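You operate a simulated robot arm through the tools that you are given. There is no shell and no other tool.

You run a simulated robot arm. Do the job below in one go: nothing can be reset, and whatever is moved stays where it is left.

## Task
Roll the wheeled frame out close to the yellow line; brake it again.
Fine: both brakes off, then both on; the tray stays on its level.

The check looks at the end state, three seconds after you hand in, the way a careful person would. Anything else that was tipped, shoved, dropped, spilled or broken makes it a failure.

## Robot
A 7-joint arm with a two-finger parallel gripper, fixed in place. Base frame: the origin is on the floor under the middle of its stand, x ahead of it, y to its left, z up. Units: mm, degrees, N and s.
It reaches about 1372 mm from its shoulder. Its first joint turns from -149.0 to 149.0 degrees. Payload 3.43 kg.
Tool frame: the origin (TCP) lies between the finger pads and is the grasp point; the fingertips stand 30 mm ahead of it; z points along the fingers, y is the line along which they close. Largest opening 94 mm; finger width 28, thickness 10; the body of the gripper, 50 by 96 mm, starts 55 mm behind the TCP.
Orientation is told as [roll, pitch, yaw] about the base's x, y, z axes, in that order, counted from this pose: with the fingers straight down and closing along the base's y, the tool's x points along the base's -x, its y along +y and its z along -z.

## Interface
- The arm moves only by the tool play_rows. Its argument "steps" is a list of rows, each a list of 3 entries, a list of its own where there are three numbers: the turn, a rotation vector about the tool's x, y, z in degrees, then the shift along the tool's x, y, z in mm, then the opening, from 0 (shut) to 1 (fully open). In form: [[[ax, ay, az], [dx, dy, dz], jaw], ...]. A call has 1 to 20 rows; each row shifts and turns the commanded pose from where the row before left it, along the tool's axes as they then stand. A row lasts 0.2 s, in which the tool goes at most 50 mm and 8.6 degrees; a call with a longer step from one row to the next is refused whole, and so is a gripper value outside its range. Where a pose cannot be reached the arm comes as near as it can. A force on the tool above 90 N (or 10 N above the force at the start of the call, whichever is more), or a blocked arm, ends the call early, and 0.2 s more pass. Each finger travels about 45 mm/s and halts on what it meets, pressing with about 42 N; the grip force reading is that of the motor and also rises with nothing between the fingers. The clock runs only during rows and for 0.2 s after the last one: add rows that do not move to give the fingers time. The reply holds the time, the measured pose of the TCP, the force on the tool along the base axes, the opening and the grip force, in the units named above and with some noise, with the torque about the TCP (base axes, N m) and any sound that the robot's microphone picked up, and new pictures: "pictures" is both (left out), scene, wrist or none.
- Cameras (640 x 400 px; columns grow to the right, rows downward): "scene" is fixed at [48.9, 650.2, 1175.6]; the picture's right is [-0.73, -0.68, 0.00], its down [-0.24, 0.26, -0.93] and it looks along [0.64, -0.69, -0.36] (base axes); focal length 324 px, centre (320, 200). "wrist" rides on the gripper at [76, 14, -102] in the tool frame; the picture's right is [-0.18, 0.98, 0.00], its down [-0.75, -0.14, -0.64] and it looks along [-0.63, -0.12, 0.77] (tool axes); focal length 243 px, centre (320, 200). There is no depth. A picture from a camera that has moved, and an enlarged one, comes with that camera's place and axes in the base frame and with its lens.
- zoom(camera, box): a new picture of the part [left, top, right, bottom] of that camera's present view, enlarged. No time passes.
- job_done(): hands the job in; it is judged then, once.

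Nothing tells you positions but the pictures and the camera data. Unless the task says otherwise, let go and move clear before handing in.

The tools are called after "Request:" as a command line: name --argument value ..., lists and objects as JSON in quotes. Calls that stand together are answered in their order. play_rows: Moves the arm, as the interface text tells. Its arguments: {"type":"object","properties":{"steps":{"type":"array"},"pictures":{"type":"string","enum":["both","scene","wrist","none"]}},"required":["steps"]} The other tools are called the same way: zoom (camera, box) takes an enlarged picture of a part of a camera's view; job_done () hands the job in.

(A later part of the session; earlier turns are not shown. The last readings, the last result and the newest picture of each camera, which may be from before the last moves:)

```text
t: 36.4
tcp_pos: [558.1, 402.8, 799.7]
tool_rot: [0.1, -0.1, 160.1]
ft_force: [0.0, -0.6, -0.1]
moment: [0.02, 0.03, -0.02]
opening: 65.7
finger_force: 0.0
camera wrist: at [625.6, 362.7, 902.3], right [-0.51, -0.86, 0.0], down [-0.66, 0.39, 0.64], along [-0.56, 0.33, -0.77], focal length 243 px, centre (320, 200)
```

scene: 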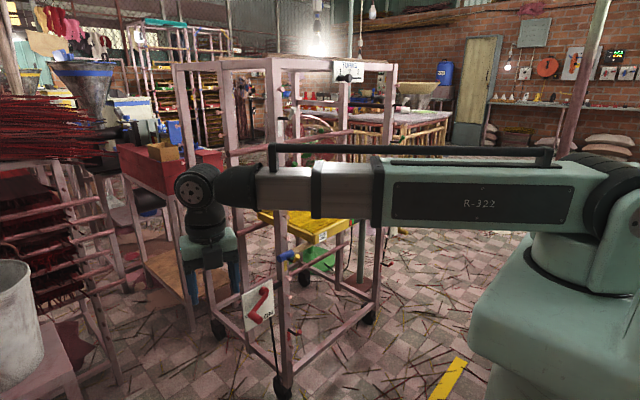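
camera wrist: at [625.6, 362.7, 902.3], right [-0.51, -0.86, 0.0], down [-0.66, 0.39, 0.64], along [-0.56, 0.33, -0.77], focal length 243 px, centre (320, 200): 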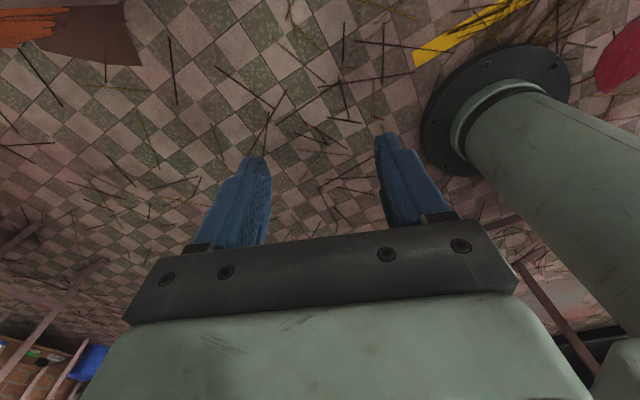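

I also see the yellow line's other end near y≈+180, so the line is centred with the frame and the frame only has to come straight out towards -x. Now I cross over to the right side.

Request:
play_rows --steps '[[[0, 0, 0], [15.4, 42.3, -8], 0.7], [[0, 0, 0], [15.4, 42.3, -8], 0.7], [[0, 0, 0], [15.4, 42.3, -8], 0.7], [[0, 0, 0], [15.4, 42.3, -8], 0.7], [[0, 0, 0], [15.4, 42.3, -8], 0.7], [[0, 0, 0], [15.4, 42.3, -8], 0.7], [[0, 0, 0], [15.4, 42.3, -8], 0.7], [[0, 0, 0], [15.4, 42.3, -8], 0.7], [[0, 0, 0], [15.4, 42.3, -8], 0.7], [[0, 0, 0], [15.4, 42.3, -8], 0.7], [[0, 0, 0], [15.4, 42.3, 0], 0.7], [[0, 0, 0], [15.4, 42.3, 0], 0.7], [[0, 0, 0], [15.4, 42.3, 0], 0.7], [[0, 0, 0], [15.4, 42.3, 0], 0.7], [[0, 0, 0], [15.4, 42.3, 0], 0.7], [[0, 0, 0], [15.4, 42.3, 0], 0.7], [[0, 0, 0], [15.4, 42.3, 0], 0.7], [[0, 0, 0], [15.4, 42.3, 0], 0.7], [[0, 0, 0], [15.4, 42.3, 0], 0.7], [[0, 0, 0], [15.4, 42.3, 0], 0.7]]' --pictures "both"

```text
t: 40.6
tcp_pos: [653.6, -156.8, 873.3]
tool_rot: [0.4, 0.0, 157.8]
ft_force: [0.3, 0.3, 0.3]
moment: [-0.02, 0.01, 0.01]
opening: 66.0
finger_force: 0.1
out of reach, approached as far as the arm can: row 12, 13, 14, 15, 16, 17, 18, 19, 20
camera wrist: at [719.3, -199.4, 976.2], right [-0.54, -0.84, 0.01], down [-0.64, 0.42, 0.64], along [-0.54, 0.34, -0.77], focal length 243 px, centre (320, 200)
```

scene: 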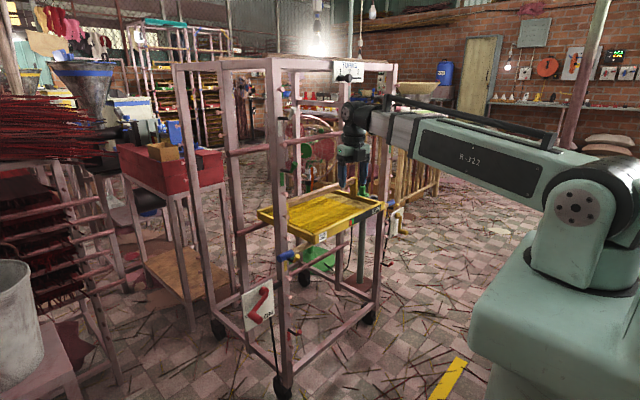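
wrist: 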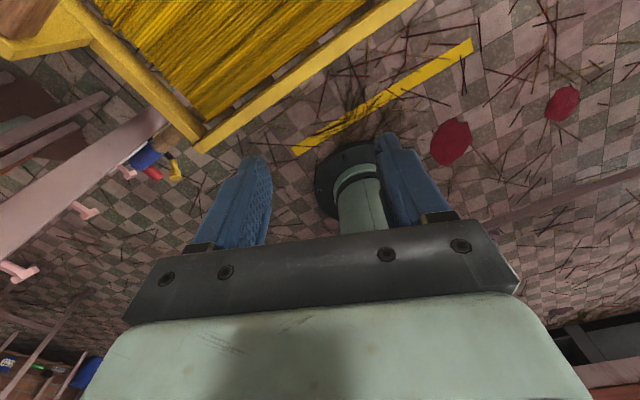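

The roll joint hit its limit on this branch and the path bent, without touching anything. I'll rotate the tool back the other way (camera behind/below later) and step away from the frame.

Request:
play_rows --steps '[[[0, 0, 8.5], [0, 0, 0], 0.7], [[0, 0, 8.5], [0, 0, 0], 0.7], [[0, 0, 8.5], [0, 0, 0], 0.7], [[0, 0, 0], [-27, 29.5, 0], 0.7], [[0, 0, 0], [-27, 29.5, 0], 0.7], [[0, 0, 8.5], [0, 0, 0], 0.7], [[0, 0, 8.5], [0, 0, 0], 0.7], [[0, 0, 8.5], [0, 0, 0], 0.7], [[0, 0, 8.5], [0, 0, 0], 0.7], [[0, 0, 8.5], [0, 0, 0], 0.7], [[0, 0, 8.5], [0, 0, 0], 0.7], [[0, 0, 8.5], [0, 0, 0], 0.7], [[0, 0, 8.5], [0, 0, 0], 0.7], [[0, 0, 8.5], [0, 0, 0], 0.7], [[0, 0, 8.5], [0, 0, 0], 0.7], [[0, 0, 8.5], [0, 0, 0], 0.7], [[0, 0, 8.5], [0, 0, 0], 0.7], [[0, 0, 8.5], [0, 0, 0], 0.7], [[0, 0, 8.5], [0, 0, 0], 0.7], [[0, 0, 8.5], [0, 0, 0], 0.7]]' --pictures "none"

```text
t: 44.8
tcp_pos: [573.4, -163.2, 875.2]
tool_rot: [-0.1, 0.2, 6.8]
ft_force: [0.4, 0.5, 0.7]
moment: [-0.02, -0.02, 0.0]
opening: 65.7
finger_force: 0.1
```

Now over to the right-hand side, still pointing down, then pitch the tool forward in free space in front of the yellow lever.

Request:
play_rows --steps '[[[0, 0, 6.8], [0, 0, 0], 0.7], [[0, 0, 0], [1.3, -42, 7.5], 0.7], [[0, 0, 0], [1.3, -42, 7.5], 0.7], [[0, 0, 0], [1.3, -42, 7.5], 0.7], [[0, 0, 0], [1.3, -42, 7.5], 0.7], [[0, 0, 0], [1.3, -42, 7.5], 0.7], [[0, 0, 0], [1.3, -42, 7.5], 0.7], [[0, 0, 0], [1.3, -42, 7.5], 0.7], [[0, 0, 0], [1.3, -42, 7.5], 0.7], [[0, 0, 0], [1.3, -42, 7.5], 0.7], [[0, 0, 0], [1.3, -42, 7.5], 0.7]]' --pictures "wrist"

Request:
play_rows --steps '[[[0, -8.2, 0], [0, 0, 0], 0.7], [[0, -8.2, 0], [0, 0, 0], 0.7], [[0, -8.2, 0], [0, 0, 0], 0.7], [[0, -8.2, 0], [0, 0, 0], 0.7], [[0, -8.2, 0], [0, 0, 0], 0.7], [[0, -8.2, 0], [0, 0, 0], 0.7], [[0, -8.2, 0], [0, 0, 0], 0.7], [[0, -8.2, 0], [0, 0, 0], 0.7], [[0, -8.2, 0], [0, 0, 0], 0.7], [[0, -8.2, 0], [0, 0, 0], 0.7], [[0, -8.0, 0], [0, 0, 0], 0.7], [[0, 0, 0], [40, 0, 0], 0.7], [[0, 0, 0], [40, 0, 0], 0.7], [[0, 0, 0], [40, 0, 0], 0.7], [[0, 0, 0], [40, 0, 0], 0.7], [[0, 0, 0], [40, 0, 0], 0.7], [[0, 0, 0], [40, 0, 0], 0.7], [[0, 0, 0], [40, 0, 0], 0.7]]' --pictures "both"

```text
t: 47.2
tcp_pos: [562.0, -585.6, 807.1]
tool_rot: [0.0, 0.1, 0.1]
ft_force: [-0.2, 0.3, -0.2]
moment: [-0.04, 0.0, 0.0]
opening: 66.0
finger_force: 0.0
camera wrist: at [486.1, -570.7, 909.3], right [0.18, 0.98, 0.0], down [0.75, -0.14, 0.64], along [0.63, -0.12, -0.77], focal length 243 px, centre (320, 200)
```

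wrist: 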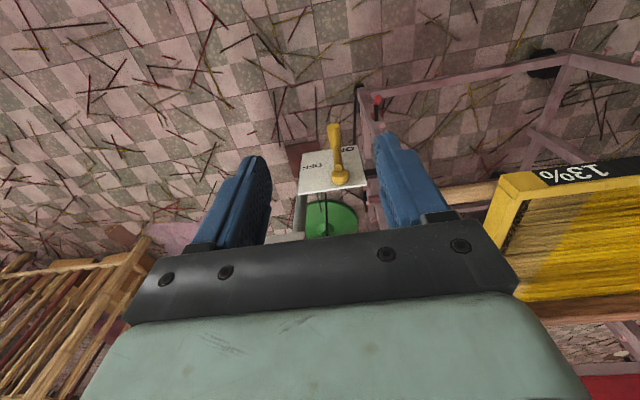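

```text
t: 51.0
tcp_pos: [559.6, -588.2, 523.4]
tool_rot: [-71.6, -89.9, 71.7]
ft_force: [0.0, -0.4, -0.4]
moment: [-0.01, 0.06, 0.0]
opening: 65.8
finger_force: 0.0
camera wrist: at [456.4, -574.4, 447.4], right [0.0, 0.98, 0.18], down [-0.64, -0.14, 0.75], along [0.77, -0.12, 0.63], focal length 243 px, centre (320, 200)
```

scene: 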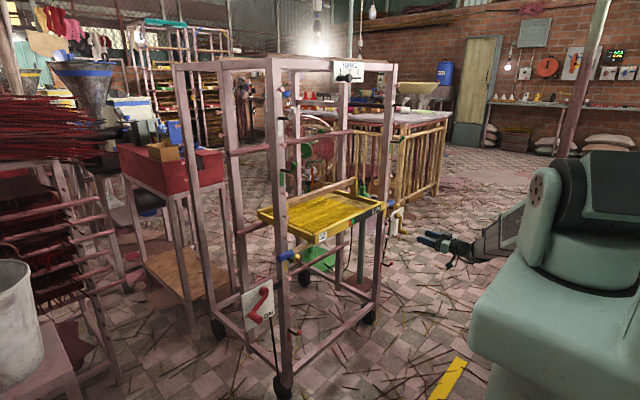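
wrist: 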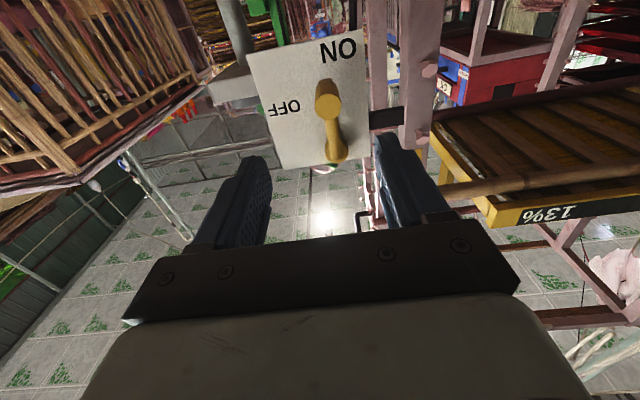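

The view shows the yellow lever at ON (upside down here). I'll enlarge to locate its knob precisely.

Request:
zoom --camera "wrist" --box '[230, 20, 430, 145]'

Request:
zoom --camera "scene" --box '[360, 190, 480, 265]'

```text
3.20 times, centred on (330, 82) of wrist
camera zoom: at [456.4, -574.4, 447.4], right [0.0, 0.98, 0.18], down [-0.64, -0.14, 0.75], along [0.77, -0.12, 0.63], focal length 776 px, centre (288, 576)
```

zoom: 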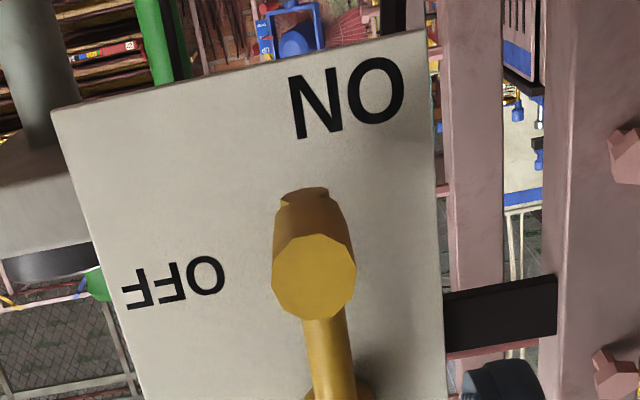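

```text
5.33 times, centred on (420, 228) of scene
camera zoom: at [48.9, 650.2, 1175.6], right [-0.73, -0.68, 0.0], down [-0.24, 0.26, -0.93], along [0.64, -0.69, -0.36], focal length 1726 px, centre (-213, 53)
```

zoom: 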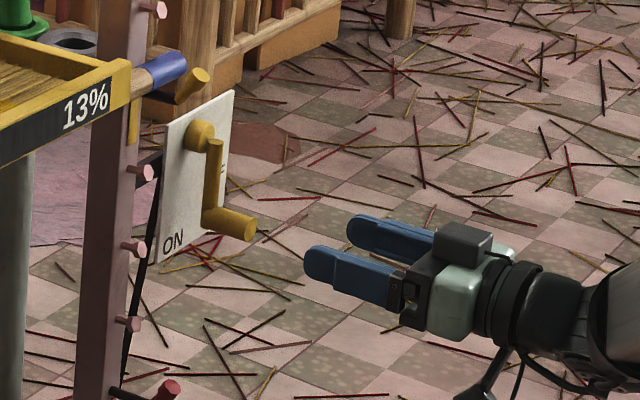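

The yellow knob is at about y≈-580, z≈514, its end at x≈657. I'll centre the fork and advance so the fingers straddle it.

Request:
play_rows --steps '[[[0, 0, 0], [9, 7, 5], 0.6], [[0, 0, 0], [0, 0, 22], 0.6], [[0, 0, 0], [0, 0, 22], 0.6], [[0, 0, 0], [0, 0, 22], 0.55], [[0, 0, 0], [0, 0, 19], 0.5], [[0, 0, 0], [0, 0, 0], 0.45], [[0, 0, 0], [0, 0, 0], 0.45]]' --pictures "both"

Request:
zoom --camera "wrist" --box '[220, 60, 440, 200]'

Request:
zoom --camera "scene" --box '[360, 190, 456, 250]'

```text
t: 52.6
tcp_pos: [651.3, -580.8, 513.9]
tool_rot: [-58.7, -89.8, 58.8]
ft_force: [-0.4, -0.1, -0.7]
moment: [0.01, -0.01, 0.01]
opening: 41.8
finger_force: 0.1
camera wrist: at [548.3, -566.7, 437.5], right [0.0, 0.98, 0.18], down [-0.64, -0.14, 0.75], along [0.77, -0.11, 0.63], focal length 243 px, centre (320, 200)
```

scene: 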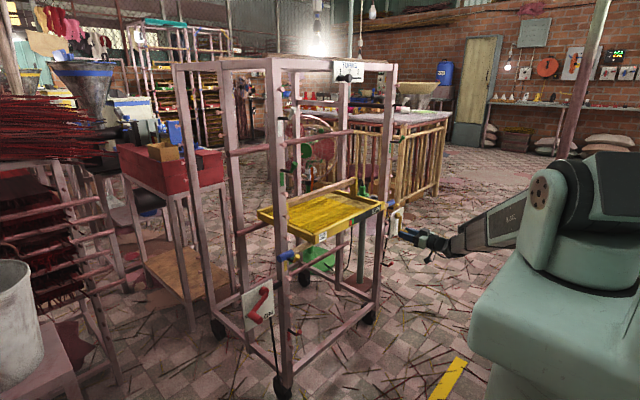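
wrist: 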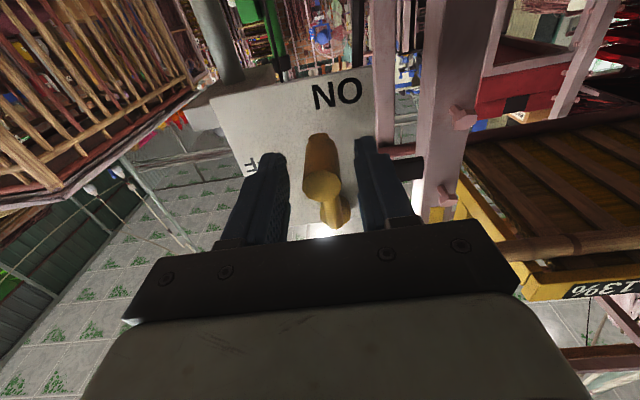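

```text
2.86 times, centred on (330, 130) of wrist
camera zoom: at [548.3, -566.7, 437.5], right [0.0, 0.98, 0.18], down [-0.64, -0.14, 0.75], along [0.77, -0.11, 0.63], focal length 693 px, centre (291, 400)
```

zoom: 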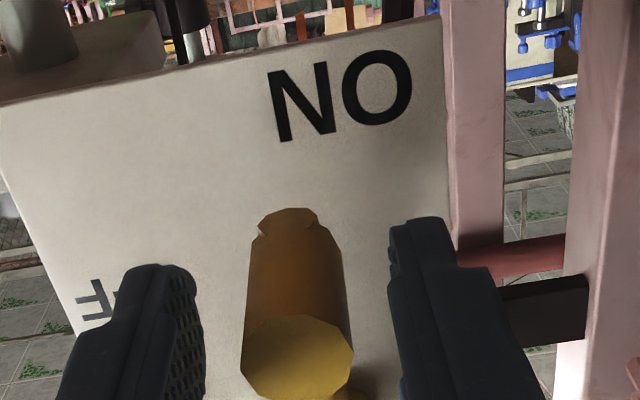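

```text
6.67 times, centred on (408, 220) of scene
camera zoom: at [48.9, 650.2, 1175.6], right [-0.73, -0.68, 0.0], down [-0.24, 0.26, -0.93], along [0.64, -0.69, -0.36], focal length 2158 px, centre (-267, 67)
```

zoom: 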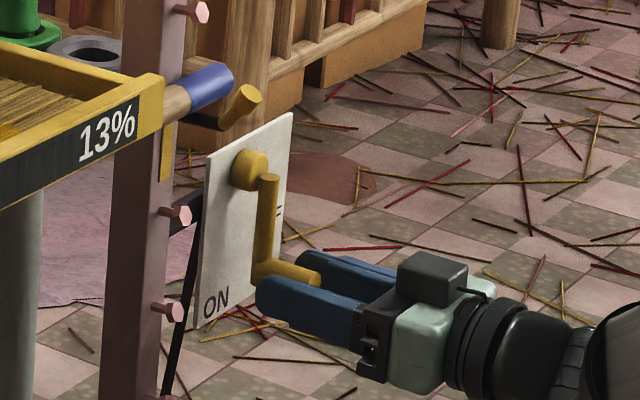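

The fingers straddle the yellow knob. I push it along its arc outwards (-y and up) to OFF, turning the fork partly with it.

Request:
play_rows --steps '[[[0, 0, 0], [0, -8, 0], 0.45], [[0, 0, -3.5], [-0.1, -6.1, 0], 0.45], [[0, 0, -3.5], [-0.24, -6.1, 0], 0.45], [[0, 0, -3.5], [-0.4, -6.1, 0], 0.45], [[0, 0, -3.5], [-0.56, -6.07, 0], 0.45], [[0, 0, -3.5], [-0.72, -6.06, 0], 0.45], [[0, 0, -3.5], [-0.88, -6.04, 0], 0.45], [[0, 0, -3.5], [-1.03, -6.0, 0], 0.45], [[0, 0, -3.5], [-1.19, -6.0, 0], 0.45], [[0, 0, -3.5], [-1.35, -5.95, 0], 0.45], [[0, 0, -3.5], [-1.5, -5.9, 0], 0.45]]' --pictures "both"

Request:
zoom --camera "scene" --box '[360, 190, 456, 250]'

```text
t: 55.0
tcp_pos: [650.6, -639.5, 535.3]
tool_rot: [-90.0, -54.9, 90.1]
ft_force: [0.4, 0.3, -0.3]
moment: [-0.03, 0.0, -0.02]
opening: 42.7
finger_force: 0.8
camera wrist: at [548.1, -671.7, 465.6], right [0.0, 0.91, -0.42], down [-0.64, 0.32, 0.7], along [0.77, 0.27, 0.58], focal length 243 px, centre (320, 200)
```

scene: 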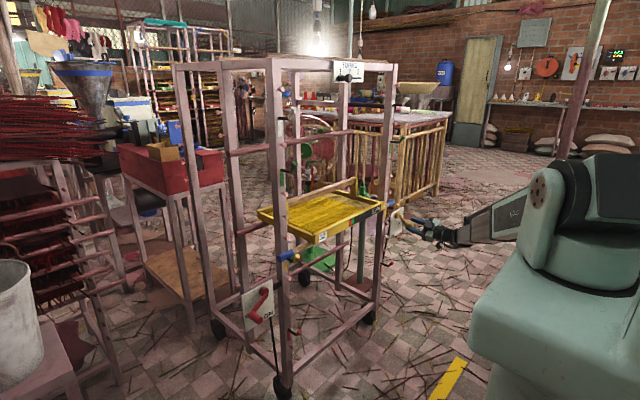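
wrist: 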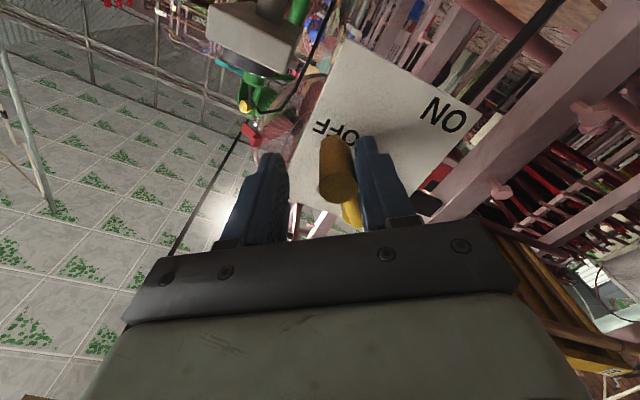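

```text
6.67 times, centred on (408, 220) of scene
camera zoom: at [48.9, 650.2, 1175.6], right [-0.73, -0.68, 0.0], down [-0.24, 0.26, -0.93], along [0.64, -0.69, -0.36], focal length 2158 px, centre (-267, 67)
```

zoom: 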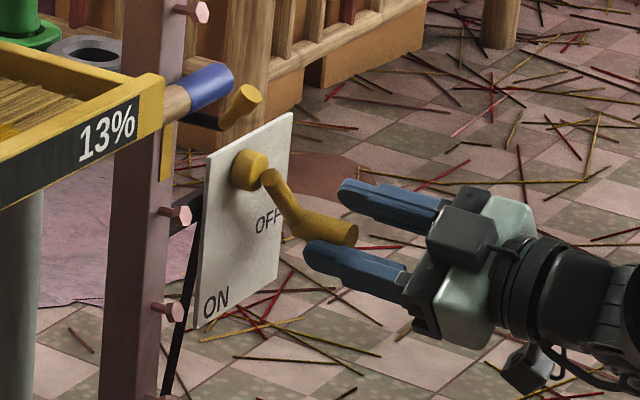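

About 50° now, with no resistance. I continue until the stop.

Request:
play_rows --steps '[[[0, 0, -3.5], [-1.66, -5.9, 0], 0.45], [[0, 0, -3.5], [-1.8, -5.8, 0], 0.45], [[0, 0, -3.5], [-1.96, -5.8, 0], 0.45], [[0, 0, -3.5], [-2.1, -5.7, 0], 0.45], [[0, 0, 0], [0, 0, 0], 0.45]]' --pictures "both"

Request:
zoom --camera "scene" --box '[360, 190, 456, 250]'

```text
t: 56.2
tcp_pos: [649.6, -653.0, 555.8]
tool_rot: [-89.5, -41.2, 90.1]
ft_force: [1.4, 8.3, -5.2]
moment: [-0.03, 0.08, -0.03]
opening: 47.8
finger_force: 4.5
camera wrist: at [548.2, -701.0, 496.6], right [-0.01, 0.79, -0.62], down [-0.64, 0.47, 0.61], along [0.77, 0.4, 0.5], focal length 243 px, centre (320, 200)
```

scene: 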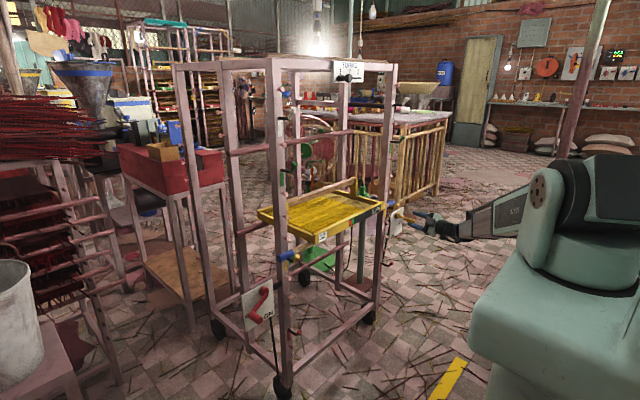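
wrist: 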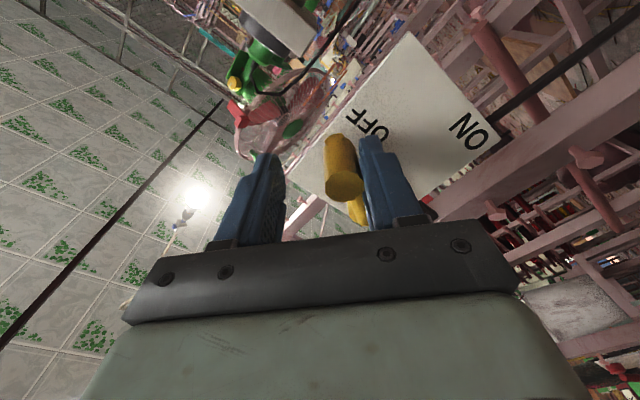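

```text
6.67 times, centred on (408, 220) of scene
camera zoom: at [48.9, 650.2, 1175.6], right [-0.73, -0.68, 0.0], down [-0.24, 0.26, -0.93], along [0.64, -0.69, -0.36], focal length 2158 px, centre (-267, 67)
```

zoom: 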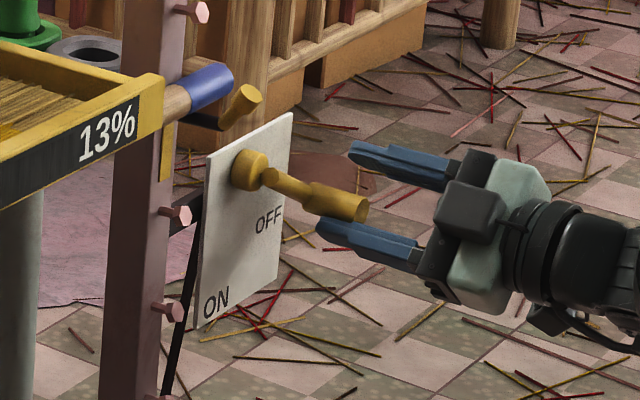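

It's at its stop (about 10 N, finger pushed back). I relieve and back out.

Request:
play_rows --steps '[[[0, 0, 0], [0, 8, 0], 0.55], [[0, 0, 0], [0, 0, -15], 0.6], [[0, 0, 0], [0, 0, -25], 0.6], [[0, 0, 0], [0, 0, -30], 0.6], [[0, 0, 0], [0, 0, -30], 0.6]]' --pictures "both"

Request:
zoom --camera "scene" --box '[360, 190, 456, 250]'

Request:
zoom --camera "scene" --box '[210, 260, 410, 400]'

```text
t: 57.4
tcp_pos: [552.9, -653.2, 554.9]
tool_rot: [-89.4, -41.5, 90.0]
ft_force: [0.1, 0.0, 0.2]
moment: [0.0, 0.04, 0.02]
opening: 56.4
finger_force: 0.1
out of reach, approached as far as the arm can: row 1
camera wrist: at [449.4, -702.0, 495.0], right [-0.01, 0.79, -0.61], down [-0.64, 0.47, 0.61], along [0.77, 0.4, 0.5], focal length 243 px, centre (320, 200)
```

scene: 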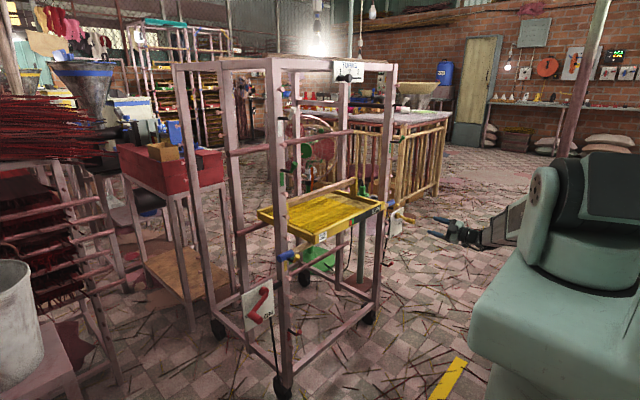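
wrist: 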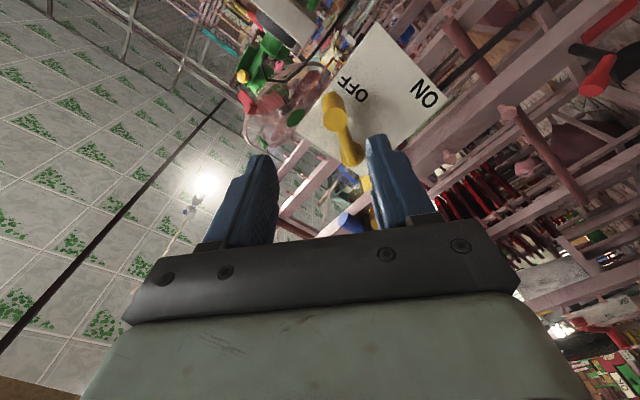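

```text
6.67 times, centred on (408, 220) of scene
camera zoom: at [48.9, 650.2, 1175.6], right [-0.73, -0.68, 0.0], down [-0.24, 0.26, -0.93], along [0.64, -0.69, -0.36], focal length 2158 px, centre (-267, 67)
```

zoom: 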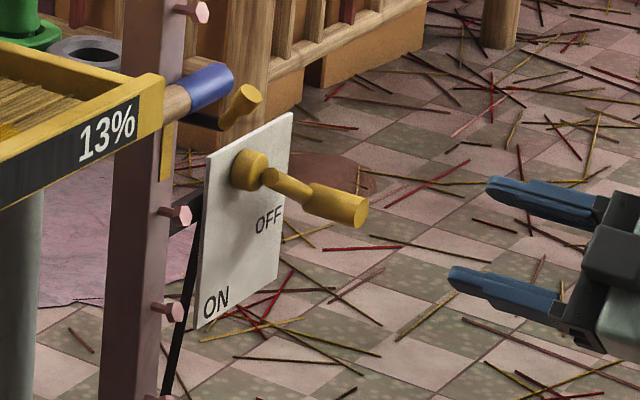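

```text
2.86 times, centred on (310, 330) of scene
camera zoom: at [48.9, 650.2, 1175.6], right [-0.73, -0.68, 0.0], down [-0.24, 0.26, -0.93], along [0.64, -0.69, -0.36], focal length 925 px, centre (349, -171)
```

zoom: 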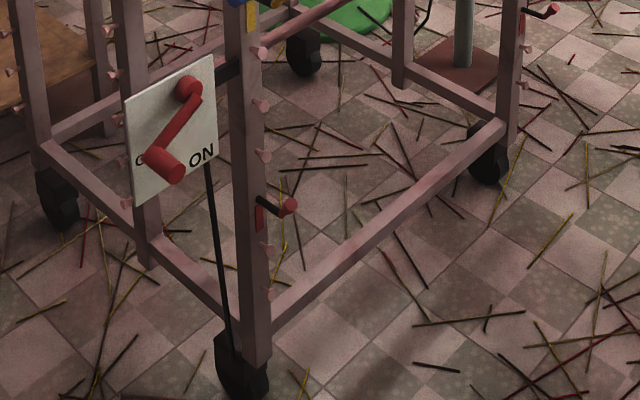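

Both brakes are at OFF and stay there. Next is the dark pipe handle on the right side. I'll turn the gripper to come at it from outside-above, leaning away so the boom stays clear of the frame's corner.

Request:
play_rows --steps '[[[0, 0, 8.1], [0, 0, 0], 0.7], [[0, 0, 8.1], [0, 0, 0], 0.7], [[0, 0, 8.1], [0, 0, 0], 0.7], [[0, 0, 8.1], [0, 0, 0], 0.7], [[0, 0, 8.1], [0, 0, 0], 0.7], [[0, 0, 8.0], [0, 0, 0], 0.7], [[0, 8.3, 0], [0, 0, 0], 0.7], [[0, 8.3, 0], [0, 0, 0], 0.7], [[0, 8.3, 0], [0, 0, 0], 0.7], [[0, 8.3, 0], [0, 0, 0], 0.7], [[0, 8.3, 0], [0, 0, 0], 0.7], [[0, 8.3, 0], [0, 0, 0], 0.7], [[0, 8.3, 0], [0, 0, 0], 0.7], [[0, 8.3, 0], [0, 0, 0], 0.7], [[-6.77, 0, 2.95], [0, 0, 0], 0.7], [[-6.77, 0, 2.95], [0, 0, 0], 0.7], [[-6.77, 0, 2.95], [0, 0, 0], 0.7], [[-6.77, 0, 2.95], [0, 0, 0], 0.7], [[-6.77, 0, 2.95], [0, 0, 0], 0.7]]' --pictures "both"

```text
t: 61.4
tcp_pos: [551.3, -650.9, 556.2]
tool_rot: [38.9, -18.6, -14.3]
ft_force: [-0.6, -0.2, 0.8]
moment: [0.0, -0.01, -0.03]
opening: 65.7
finger_force: 0.1
camera wrist: at [440.9, -677.0, 615.6], right [0.17, 0.75, 0.64], down [0.44, -0.64, 0.63], along [0.88, 0.18, -0.43], focal length 243 px, centre (320, 200)
```

scene: 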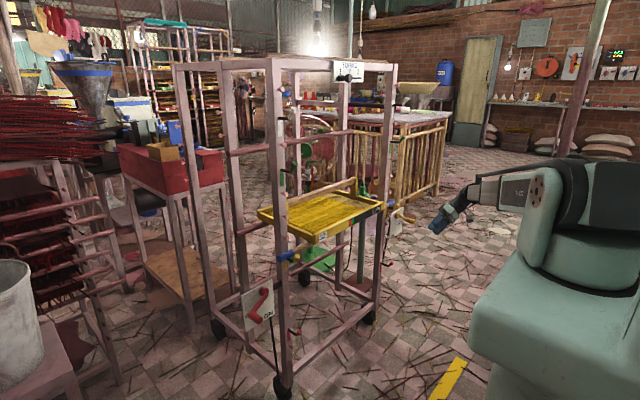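
wrist: 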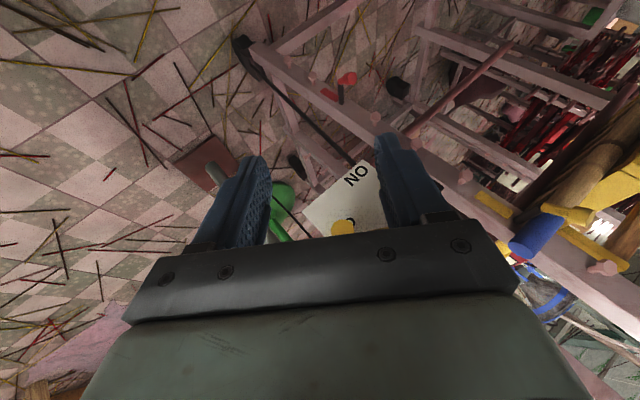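

Orientation is as planned. Now I lift to handle height in free space and move towards a point 100 mm short of the handle.

Request:
play_rows --steps '[[[0, 0, 0], [-14.1, 26.05, -32.25], 0.7], [[0, 0, 0], [-14.1, 26.05, -32.25], 0.7], [[0, 0, 0], [-14.1, 26.05, -32.25], 0.7], [[0, 0, 0], [-14.1, 26.05, -32.25], 0.7], [[0, 0, 0], [-14.1, 26.05, -32.25], 0.7], [[0, 0, 0], [-14.1, 26.05, -32.25], 0.7], [[0, 0, 0], [-14.1, 26.05, -32.25], 0.7], [[0, 0, 0], [-14.1, 26.05, -32.25], 0.7], [[0, 0, 0], [-14.1, 26.05, -32.25], 0.7], [[0, 0, 0], [-14.1, 26.05, -32.25], 0.7], [[0, 0, 0], [-14.1, 26.05, -32.25], 0.7], [[0, 0, 0], [-14.1, 26.05, -32.25], 0.7], [[0, 0, 0], [-14.1, 26.05, -32.25], 0.7], [[0, 0, 0], [-33.5, 6.8, 19.7], 0.7], [[0, 0, 0], [-33.5, 6.8, 19.7], 0.7], [[0, 0, 0], [-33.5, 6.8, 19.7], 0.7], [[0, 0, 0], [-33.5, 6.8, 19.7], 0.7]]' --pictures "both"

```text
t: 65.0
tcp_pos: [735.7, -609.1, 1095.7]
tool_rot: [38.6, -18.9, -14.3]
ft_force: [0.7, 0.4, 0.0]
moment: [0.01, -0.02, -0.02]
opening: 65.8
finger_force: 0.1
out of reach, approached as far as the arm can: row 12, 13
camera wrist: at [624.5, -635.2, 1155.9], right [0.17, 0.75, 0.64], down [0.44, -0.64, 0.63], along [0.88, 0.17, -0.43], focal length 243 px, centre (320, 200)
```

scene: 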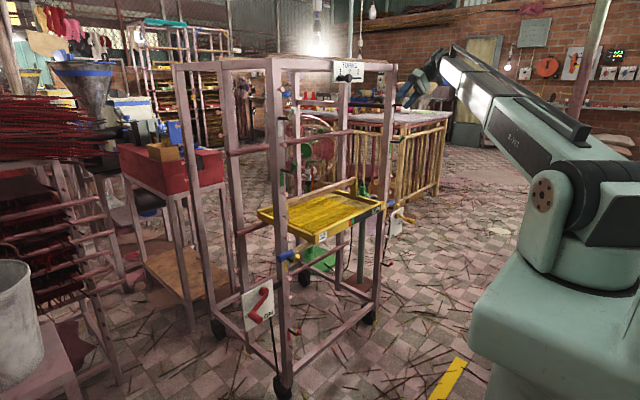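
wrist: 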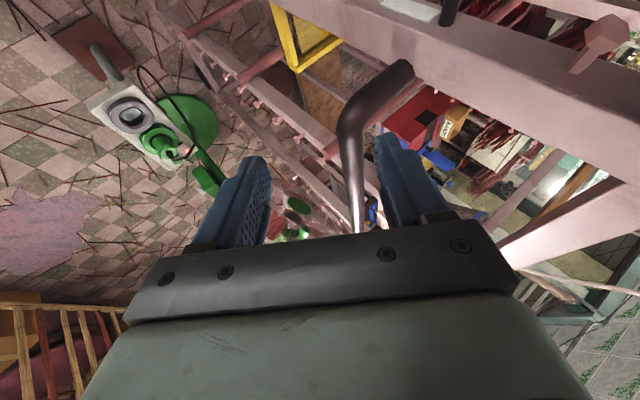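

The handle's front bend is right ahead of the fingers. The wrist's bend limit matters for the pulled-out pose, so I'll choose a slightly more forward-leaning approach. First a closer look at the handle.

Request:
zoom --camera "wrist" --box '[260, 30, 480, 240]'

Request:
zoom --camera "scene" --box '[330, 50, 470, 138]'

```text
1.90 times, centred on (370, 135) of wrist
camera zoom: at [624.5, -635.2, 1155.9], right [0.17, 0.75, 0.64], down [0.44, -0.64, 0.63], along [0.88, 0.17, -0.43], focal length 462 px, centre (225, 324)
```

zoom: 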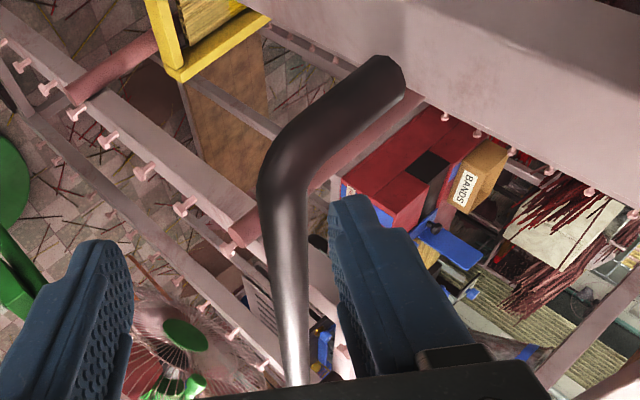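

```text
4.55 times, centred on (400, 94) of scene
camera zoom: at [48.9, 650.2, 1175.6], right [-0.73, -0.68, 0.0], down [-0.24, 0.26, -0.93], along [0.64, -0.69, -0.36], focal length 1471 px, centre (-44, 682)
```

zoom: 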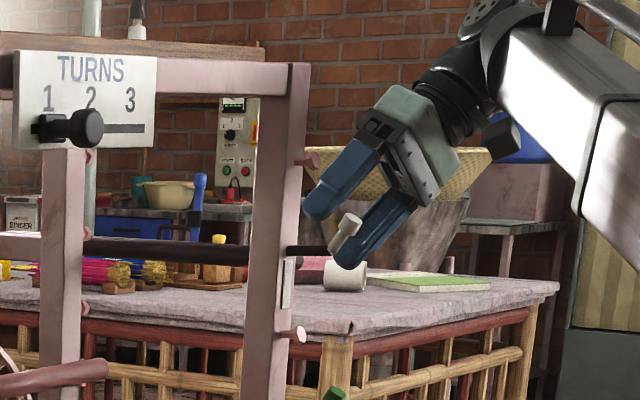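

The handle's front leg is near x≈755 and its straight bar runs along x at y≈-555, z≈1057. I'll lean the tool a bit more forward, line up, and advance part way.

Request:
play_rows --steps '[[[0, -6.75, 0], [0, 0, 0], 0.65], [[0, -6.75, 0], [0, 0, 0], 0.65], [[0, 0, 0], [-13, 19.8, -10.8], 0.65], [[0, 0, 0], [0, 0, 0], 0.65], [[0, 0, 0], [0, 0, 20], 0.65], [[0, 0, 0], [0, 0, 20], 0.65], [[0, 0, 0], [0, 0, 0], 0.65]]' --pictures "both"

Request:
zoom --camera "wrist" --box '[200, 30, 480, 240]'

Request:
zoom --camera "scene" --box '[330, 50, 470, 138]'

```text
t: 66.6
tcp_pos: [763.6, -584.8, 1095.8]
tool_rot: [42.6, -29.0, -23.9]
ft_force: [-0.3, 0.7, -0.1]
moment: [0.0, -0.02, 0.03]
opening: 61.0
finger_force: 0.1
camera wrist: at [640.3, -593.8, 1133.3], right [0.15, 0.73, 0.67], down [0.22, -0.69, 0.7], along [0.97, 0.04, -0.26], focal length 243 px, centre (320, 200)
```

scene: 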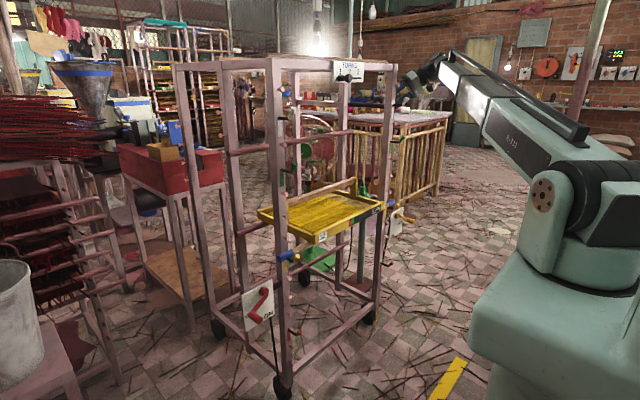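
wrist: 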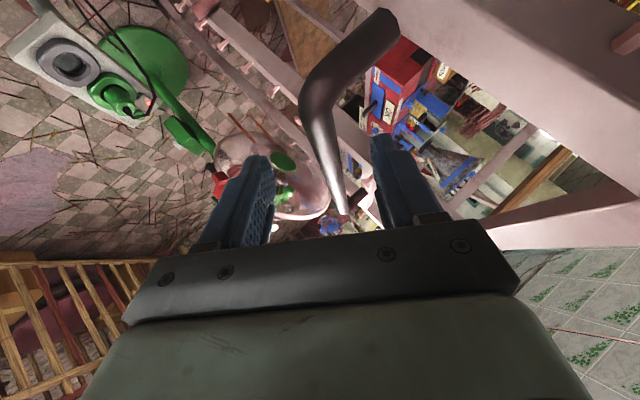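

```text
1.90 times, centred on (340, 135) of wrist
camera zoom: at [640.3, -593.8, 1133.3], right [0.15, 0.73, 0.67], down [0.22, -0.69, 0.7], along [0.97, 0.04, -0.26], focal length 462 px, centre (282, 324)
```

zoom: 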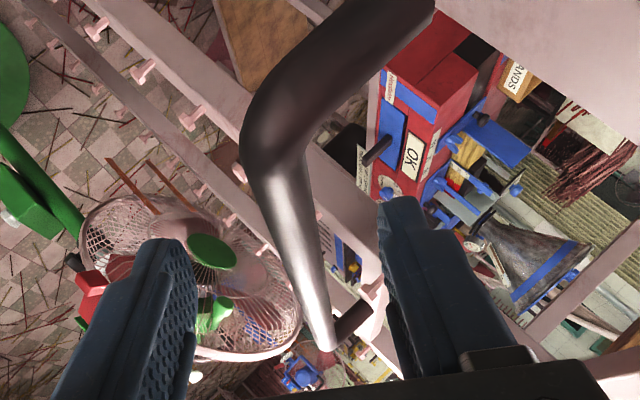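

```text
4.55 times, centred on (400, 94) of scene
camera zoom: at [48.9, 650.2, 1175.6], right [-0.73, -0.68, 0.0], down [-0.24, 0.26, -0.93], along [0.64, -0.69, -0.36], focal length 1471 px, centre (-44, 682)
```

zoom: 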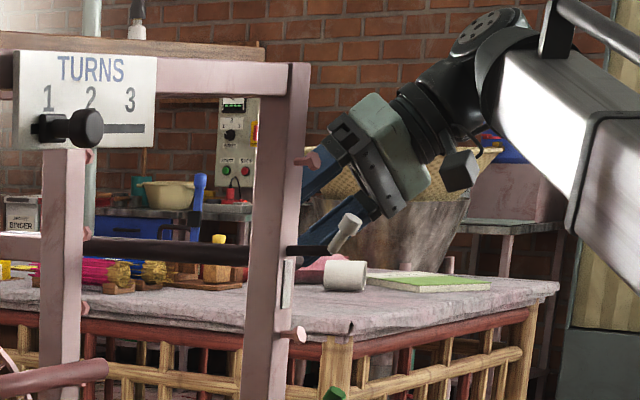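

The pipe loop is fully visible and centred between the fingers. I advance onto the bar and close on it.

Request:
play_rows --steps '[[[0, 0, 0], [0, 0, 15], 0.65], [[0, 0, 0], [0, 0, 15], 0.65], [[0, 0, 0], [0, 0, 15], 0.65], [[0, 0, 0], [0, 0, 14], 0.65], [[0, 0, 0], [0, 0, 0], 0.65]]' --pictures "both"

Request:
zoom --camera "wrist" --box '[200, 30, 480, 240]'

```text
t: 67.8
tcp_pos: [798.2, -554.5, 1060.1]
tool_rot: [42.6, -29.0, -24.0]
ft_force: [-0.1, 0.0, -0.7]
moment: [0.0, 0.03, -0.01]
opening: 61.0
finger_force: 0.1
camera wrist: at [675.0, -564.5, 1096.9], right [0.14, 0.73, 0.67], down [0.22, -0.69, 0.69], along [0.97, 0.04, -0.26], focal length 243 px, centre (320, 200)
```

scene: 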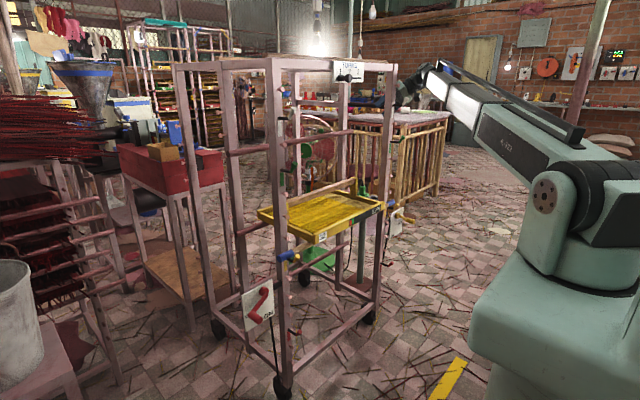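
wrist: 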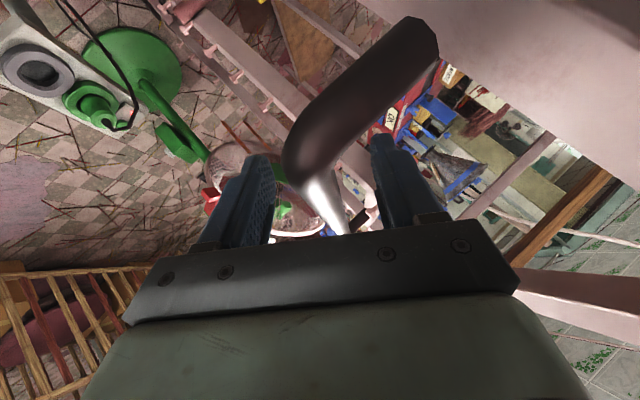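

```text
1.90 times, centred on (340, 135) of wrist
camera zoom: at [675.0, -564.5, 1096.9], right [0.14, 0.73, 0.67], down [0.22, -0.69, 0.69], along [0.97, 0.04, -0.26], focal length 462 px, centre (282, 324)
```

zoom: 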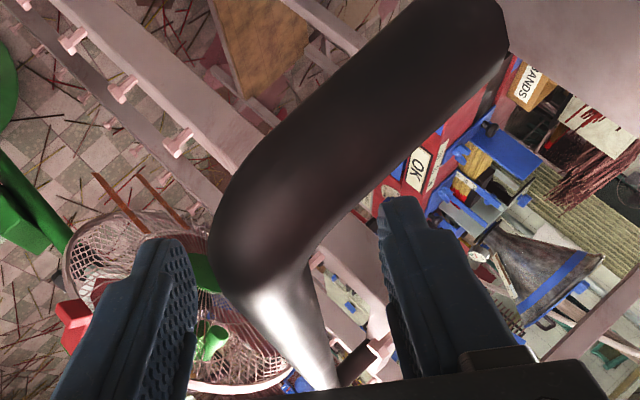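

The bar runs through the grasp point. Now I close the fingers on it.

Request:
play_rows --steps '[[[0, 0, 0], [0, 0, 0], 0.4], [[0, 0, 0], [0, 0, 0], 0.25], [[0, 0, 0], [0, 0, 0], 0.15], [[0, 0, 0], [0, 0, 0], 0.15], [[0, 0, 0], [0, 0, 0], 0.1]]' --pictures "wrist"

```text
t: 69.0
tcp_pos: [796.9, -555.4, 1059.6]
tool_rot: [42.6, -28.9, -24.0]
ft_force: [-0.6, -0.1, -1.2]
moment: [0.0, -0.02, -0.03]
opening: 24.1
finger_force: 45.7
camera wrist: at [674.9, -564.7, 1097.1], right [0.14, 0.73, 0.67], down [0.22, -0.69, 0.69], along [0.97, 0.04, -0.26], focal length 243 px, centre (320, 200)
```

wrist: 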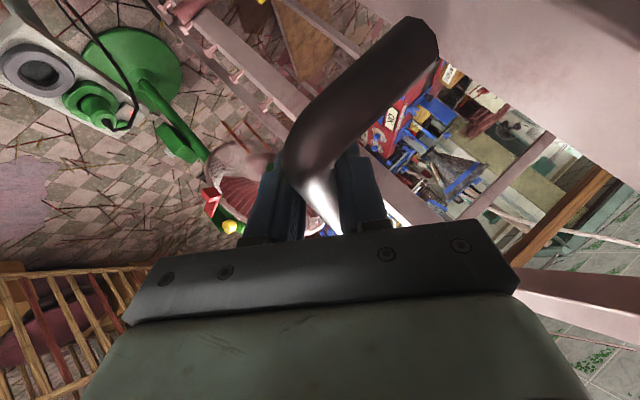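

Gripped firmly (24 mm bar, 46 N). Now a gentle first pull of about 40 mm towards -x, then I check how the frame follows.

Request:
play_rows --steps '[[[0, 0, 0], [0.8, 0, -0.6], 0.1], [[0, 0, 0], [1.6, 0, -1.2], 0.1], [[0, 0, 0], [3.2, 0, -2.4], 0.1], [[0, 0, 0], [4.8, 0, -3.6], 0.1], [[0, 0, 0], [6.4, 0, -4.8], 0.1], [[0, 0, 0], [6.4, 0, -4.8], 0.1], [[0, 0, 0], [4.8, 0, -3.6], 0.1], [[0, 0, 0], [3.2, 0, -2.4], 0.1], [[0, 0, 0], [1.6, 0, -1.2], 0.1]]' --pictures "both"

```text
t: 71.0
tcp_pos: [757.2, -554.7, 1059.8]
tool_rot: [42.7, -29.1, -23.8]
ft_force: [5.1, 1.9, 16.9]
moment: [-0.01, -0.45, -0.51]
opening: 24.3
finger_force: 44.5
camera wrist: at [633.7, -564.7, 1096.9], right [0.14, 0.73, 0.67], down [0.22, -0.69, 0.7], along [0.97, 0.04, -0.26], focal length 243 px, centre (320, 200)
```

scene: 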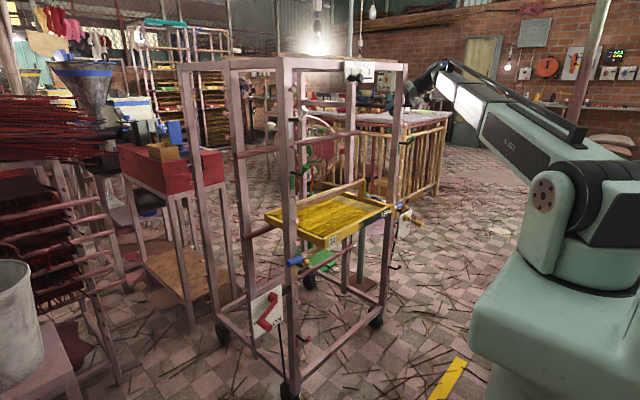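
wrist: 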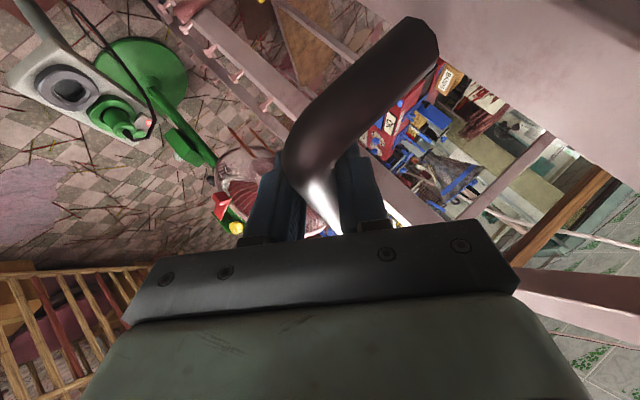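

The frame rolls smoothly and straight with only a few newtons. I continue with a slow, ramped pull of about 165 mm.

Request:
play_rows --steps '[[[0, 0, 0], [1.6, 0, -1.2], 0.1], [[0, 0, 0], [3.2, 0, -2.4], 0.1], [[0, 0, 0], [4.8, 0, -3.6], 0.1], [[0, 0, 0], [6.4, 0, -4.8], 0.1], [[0, 0, 0], [8.0, 0, -6.0], 0.1], [[0, 0, 0], [9.6, 0, -7.2], 0.1], [[0, 0, 0], [9.6, 0, -7.2], 0.1], [[0, 0, 0], [9.6, 0, -7.2], 0.1], [[0, 0, 0], [9.6, 0, -7.2], 0.1], [[0, 0, 0], [9.6, 0, -7.2], 0.1], [[0, 0, 0], [9.6, 0, -7.2], 0.1], [[0, 0, 0], [9.6, 0, -7.2], 0.1], [[0, 0, 0], [9.6, 0, -7.2], 0.1], [[0, 0, 0], [9.6, 0, -7.2], 0.1], [[0, 0, 0], [8.0, 0, -6.0], 0.1], [[0, 0, 0], [6.4, 0, -4.8], 0.1], [[0, 0, 0], [4.8, 0, -3.6], 0.1], [[0, 0, 0], [3.2, 0, -2.4], 0.1], [[0, 0, 0], [1.6, 0, -1.2], 0.1], [[0, 0, 0], [0, 0, 0], 0.1]]' --pictures "both"

```text
t: 75.2
tcp_pos: [589.9, -554.2, 1058.0]
tool_rot: [42.7, -29.1, -23.9]
ft_force: [4.7, -2.1, 17.7]
moment: [0.0, -0.54, -0.57]
opening: 24.0
finger_force: 44.6
camera wrist: at [467.6, -564.4, 1096.7], right [0.14, 0.73, 0.67], down [0.22, -0.69, 0.7], along [0.97, 0.04, -0.26], focal length 243 px, centre (320, 200)
```

scene: 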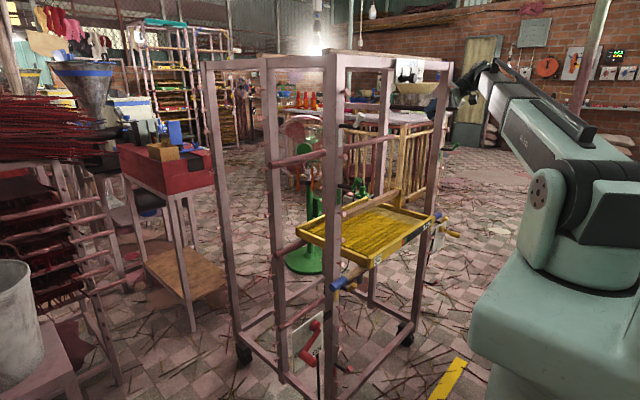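
wrist: 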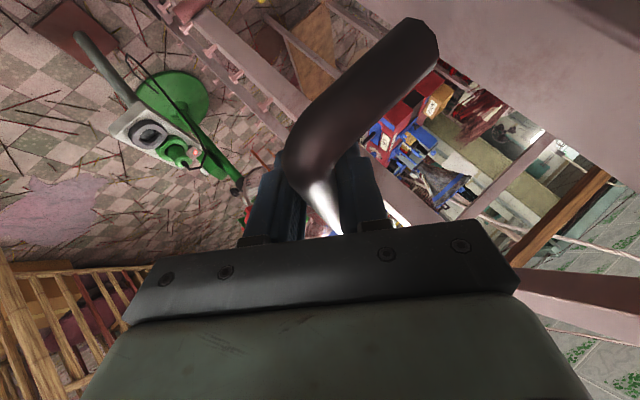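

207 mm done so far and the tray is undisturbed. I'll check the wheels for straightness and their distance from the line.

Request:
zoom --camera "scene" --box '[360, 290, 480, 400]'

Request:
zoom --camera "scene" --box '[220, 300, 380, 400]'

Request:
zoom --camera "scene" --box '[300, 40, 500, 165]'

Request:
zoom --camera "scene" --box '[290, 180, 450, 300]'

```text
3.64 times, centred on (420, 345) of scene
camera zoom: at [48.9, 650.2, 1175.6], right [-0.73, -0.68, 0.0], down [-0.24, 0.26, -0.93], along [0.64, -0.69, -0.36], focal length 1177 px, centre (-44, -327)
```

zoom: 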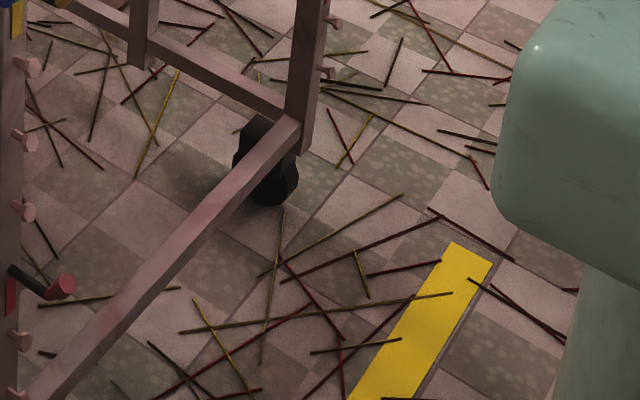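

```text
4.00 times, centred on (300, 350) of scene
camera zoom: at [48.9, 650.2, 1175.6], right [-0.73, -0.68, 0.0], down [-0.24, 0.26, -0.93], along [0.64, -0.69, -0.36], focal length 1295 px, centre (400, -400)
```

zoom: 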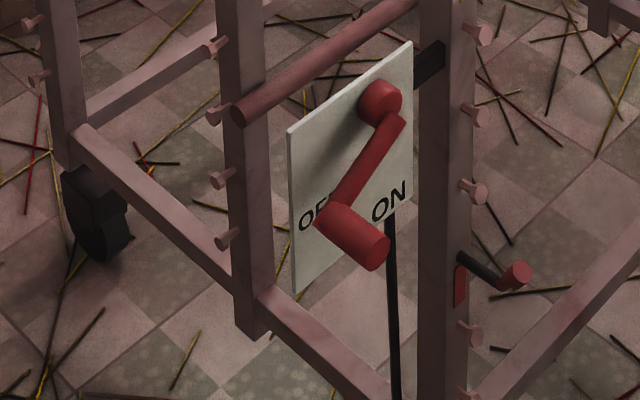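

```text
3.20 times, centred on (400, 102) of scene
camera zoom: at [48.9, 650.2, 1175.6], right [-0.73, -0.68, 0.0], down [-0.24, 0.26, -0.93], along [0.64, -0.69, -0.36], focal length 1036 px, centre (64, 512)
```

zoom: 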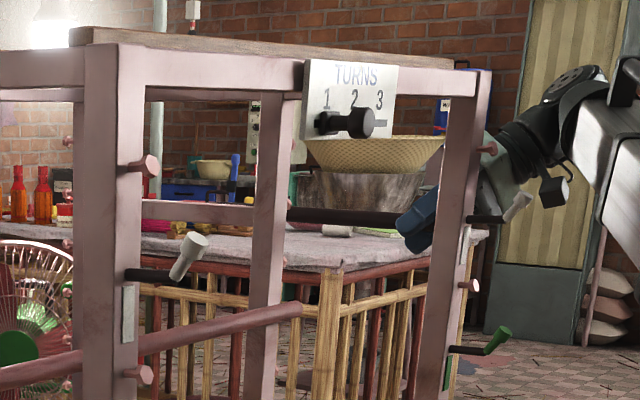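

```text
3.33 times, centred on (370, 240) of scene
camera zoom: at [48.9, 650.2, 1175.6], right [-0.73, -0.68, 0.0], down [-0.24, 0.26, -0.93], along [0.64, -0.69, -0.36], focal length 1079 px, centre (153, 67)
```

zoom: 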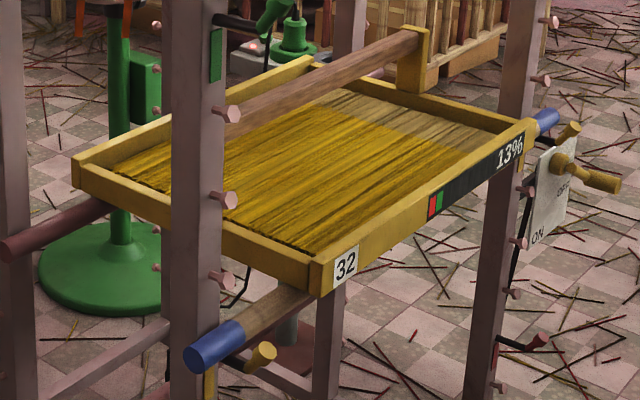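

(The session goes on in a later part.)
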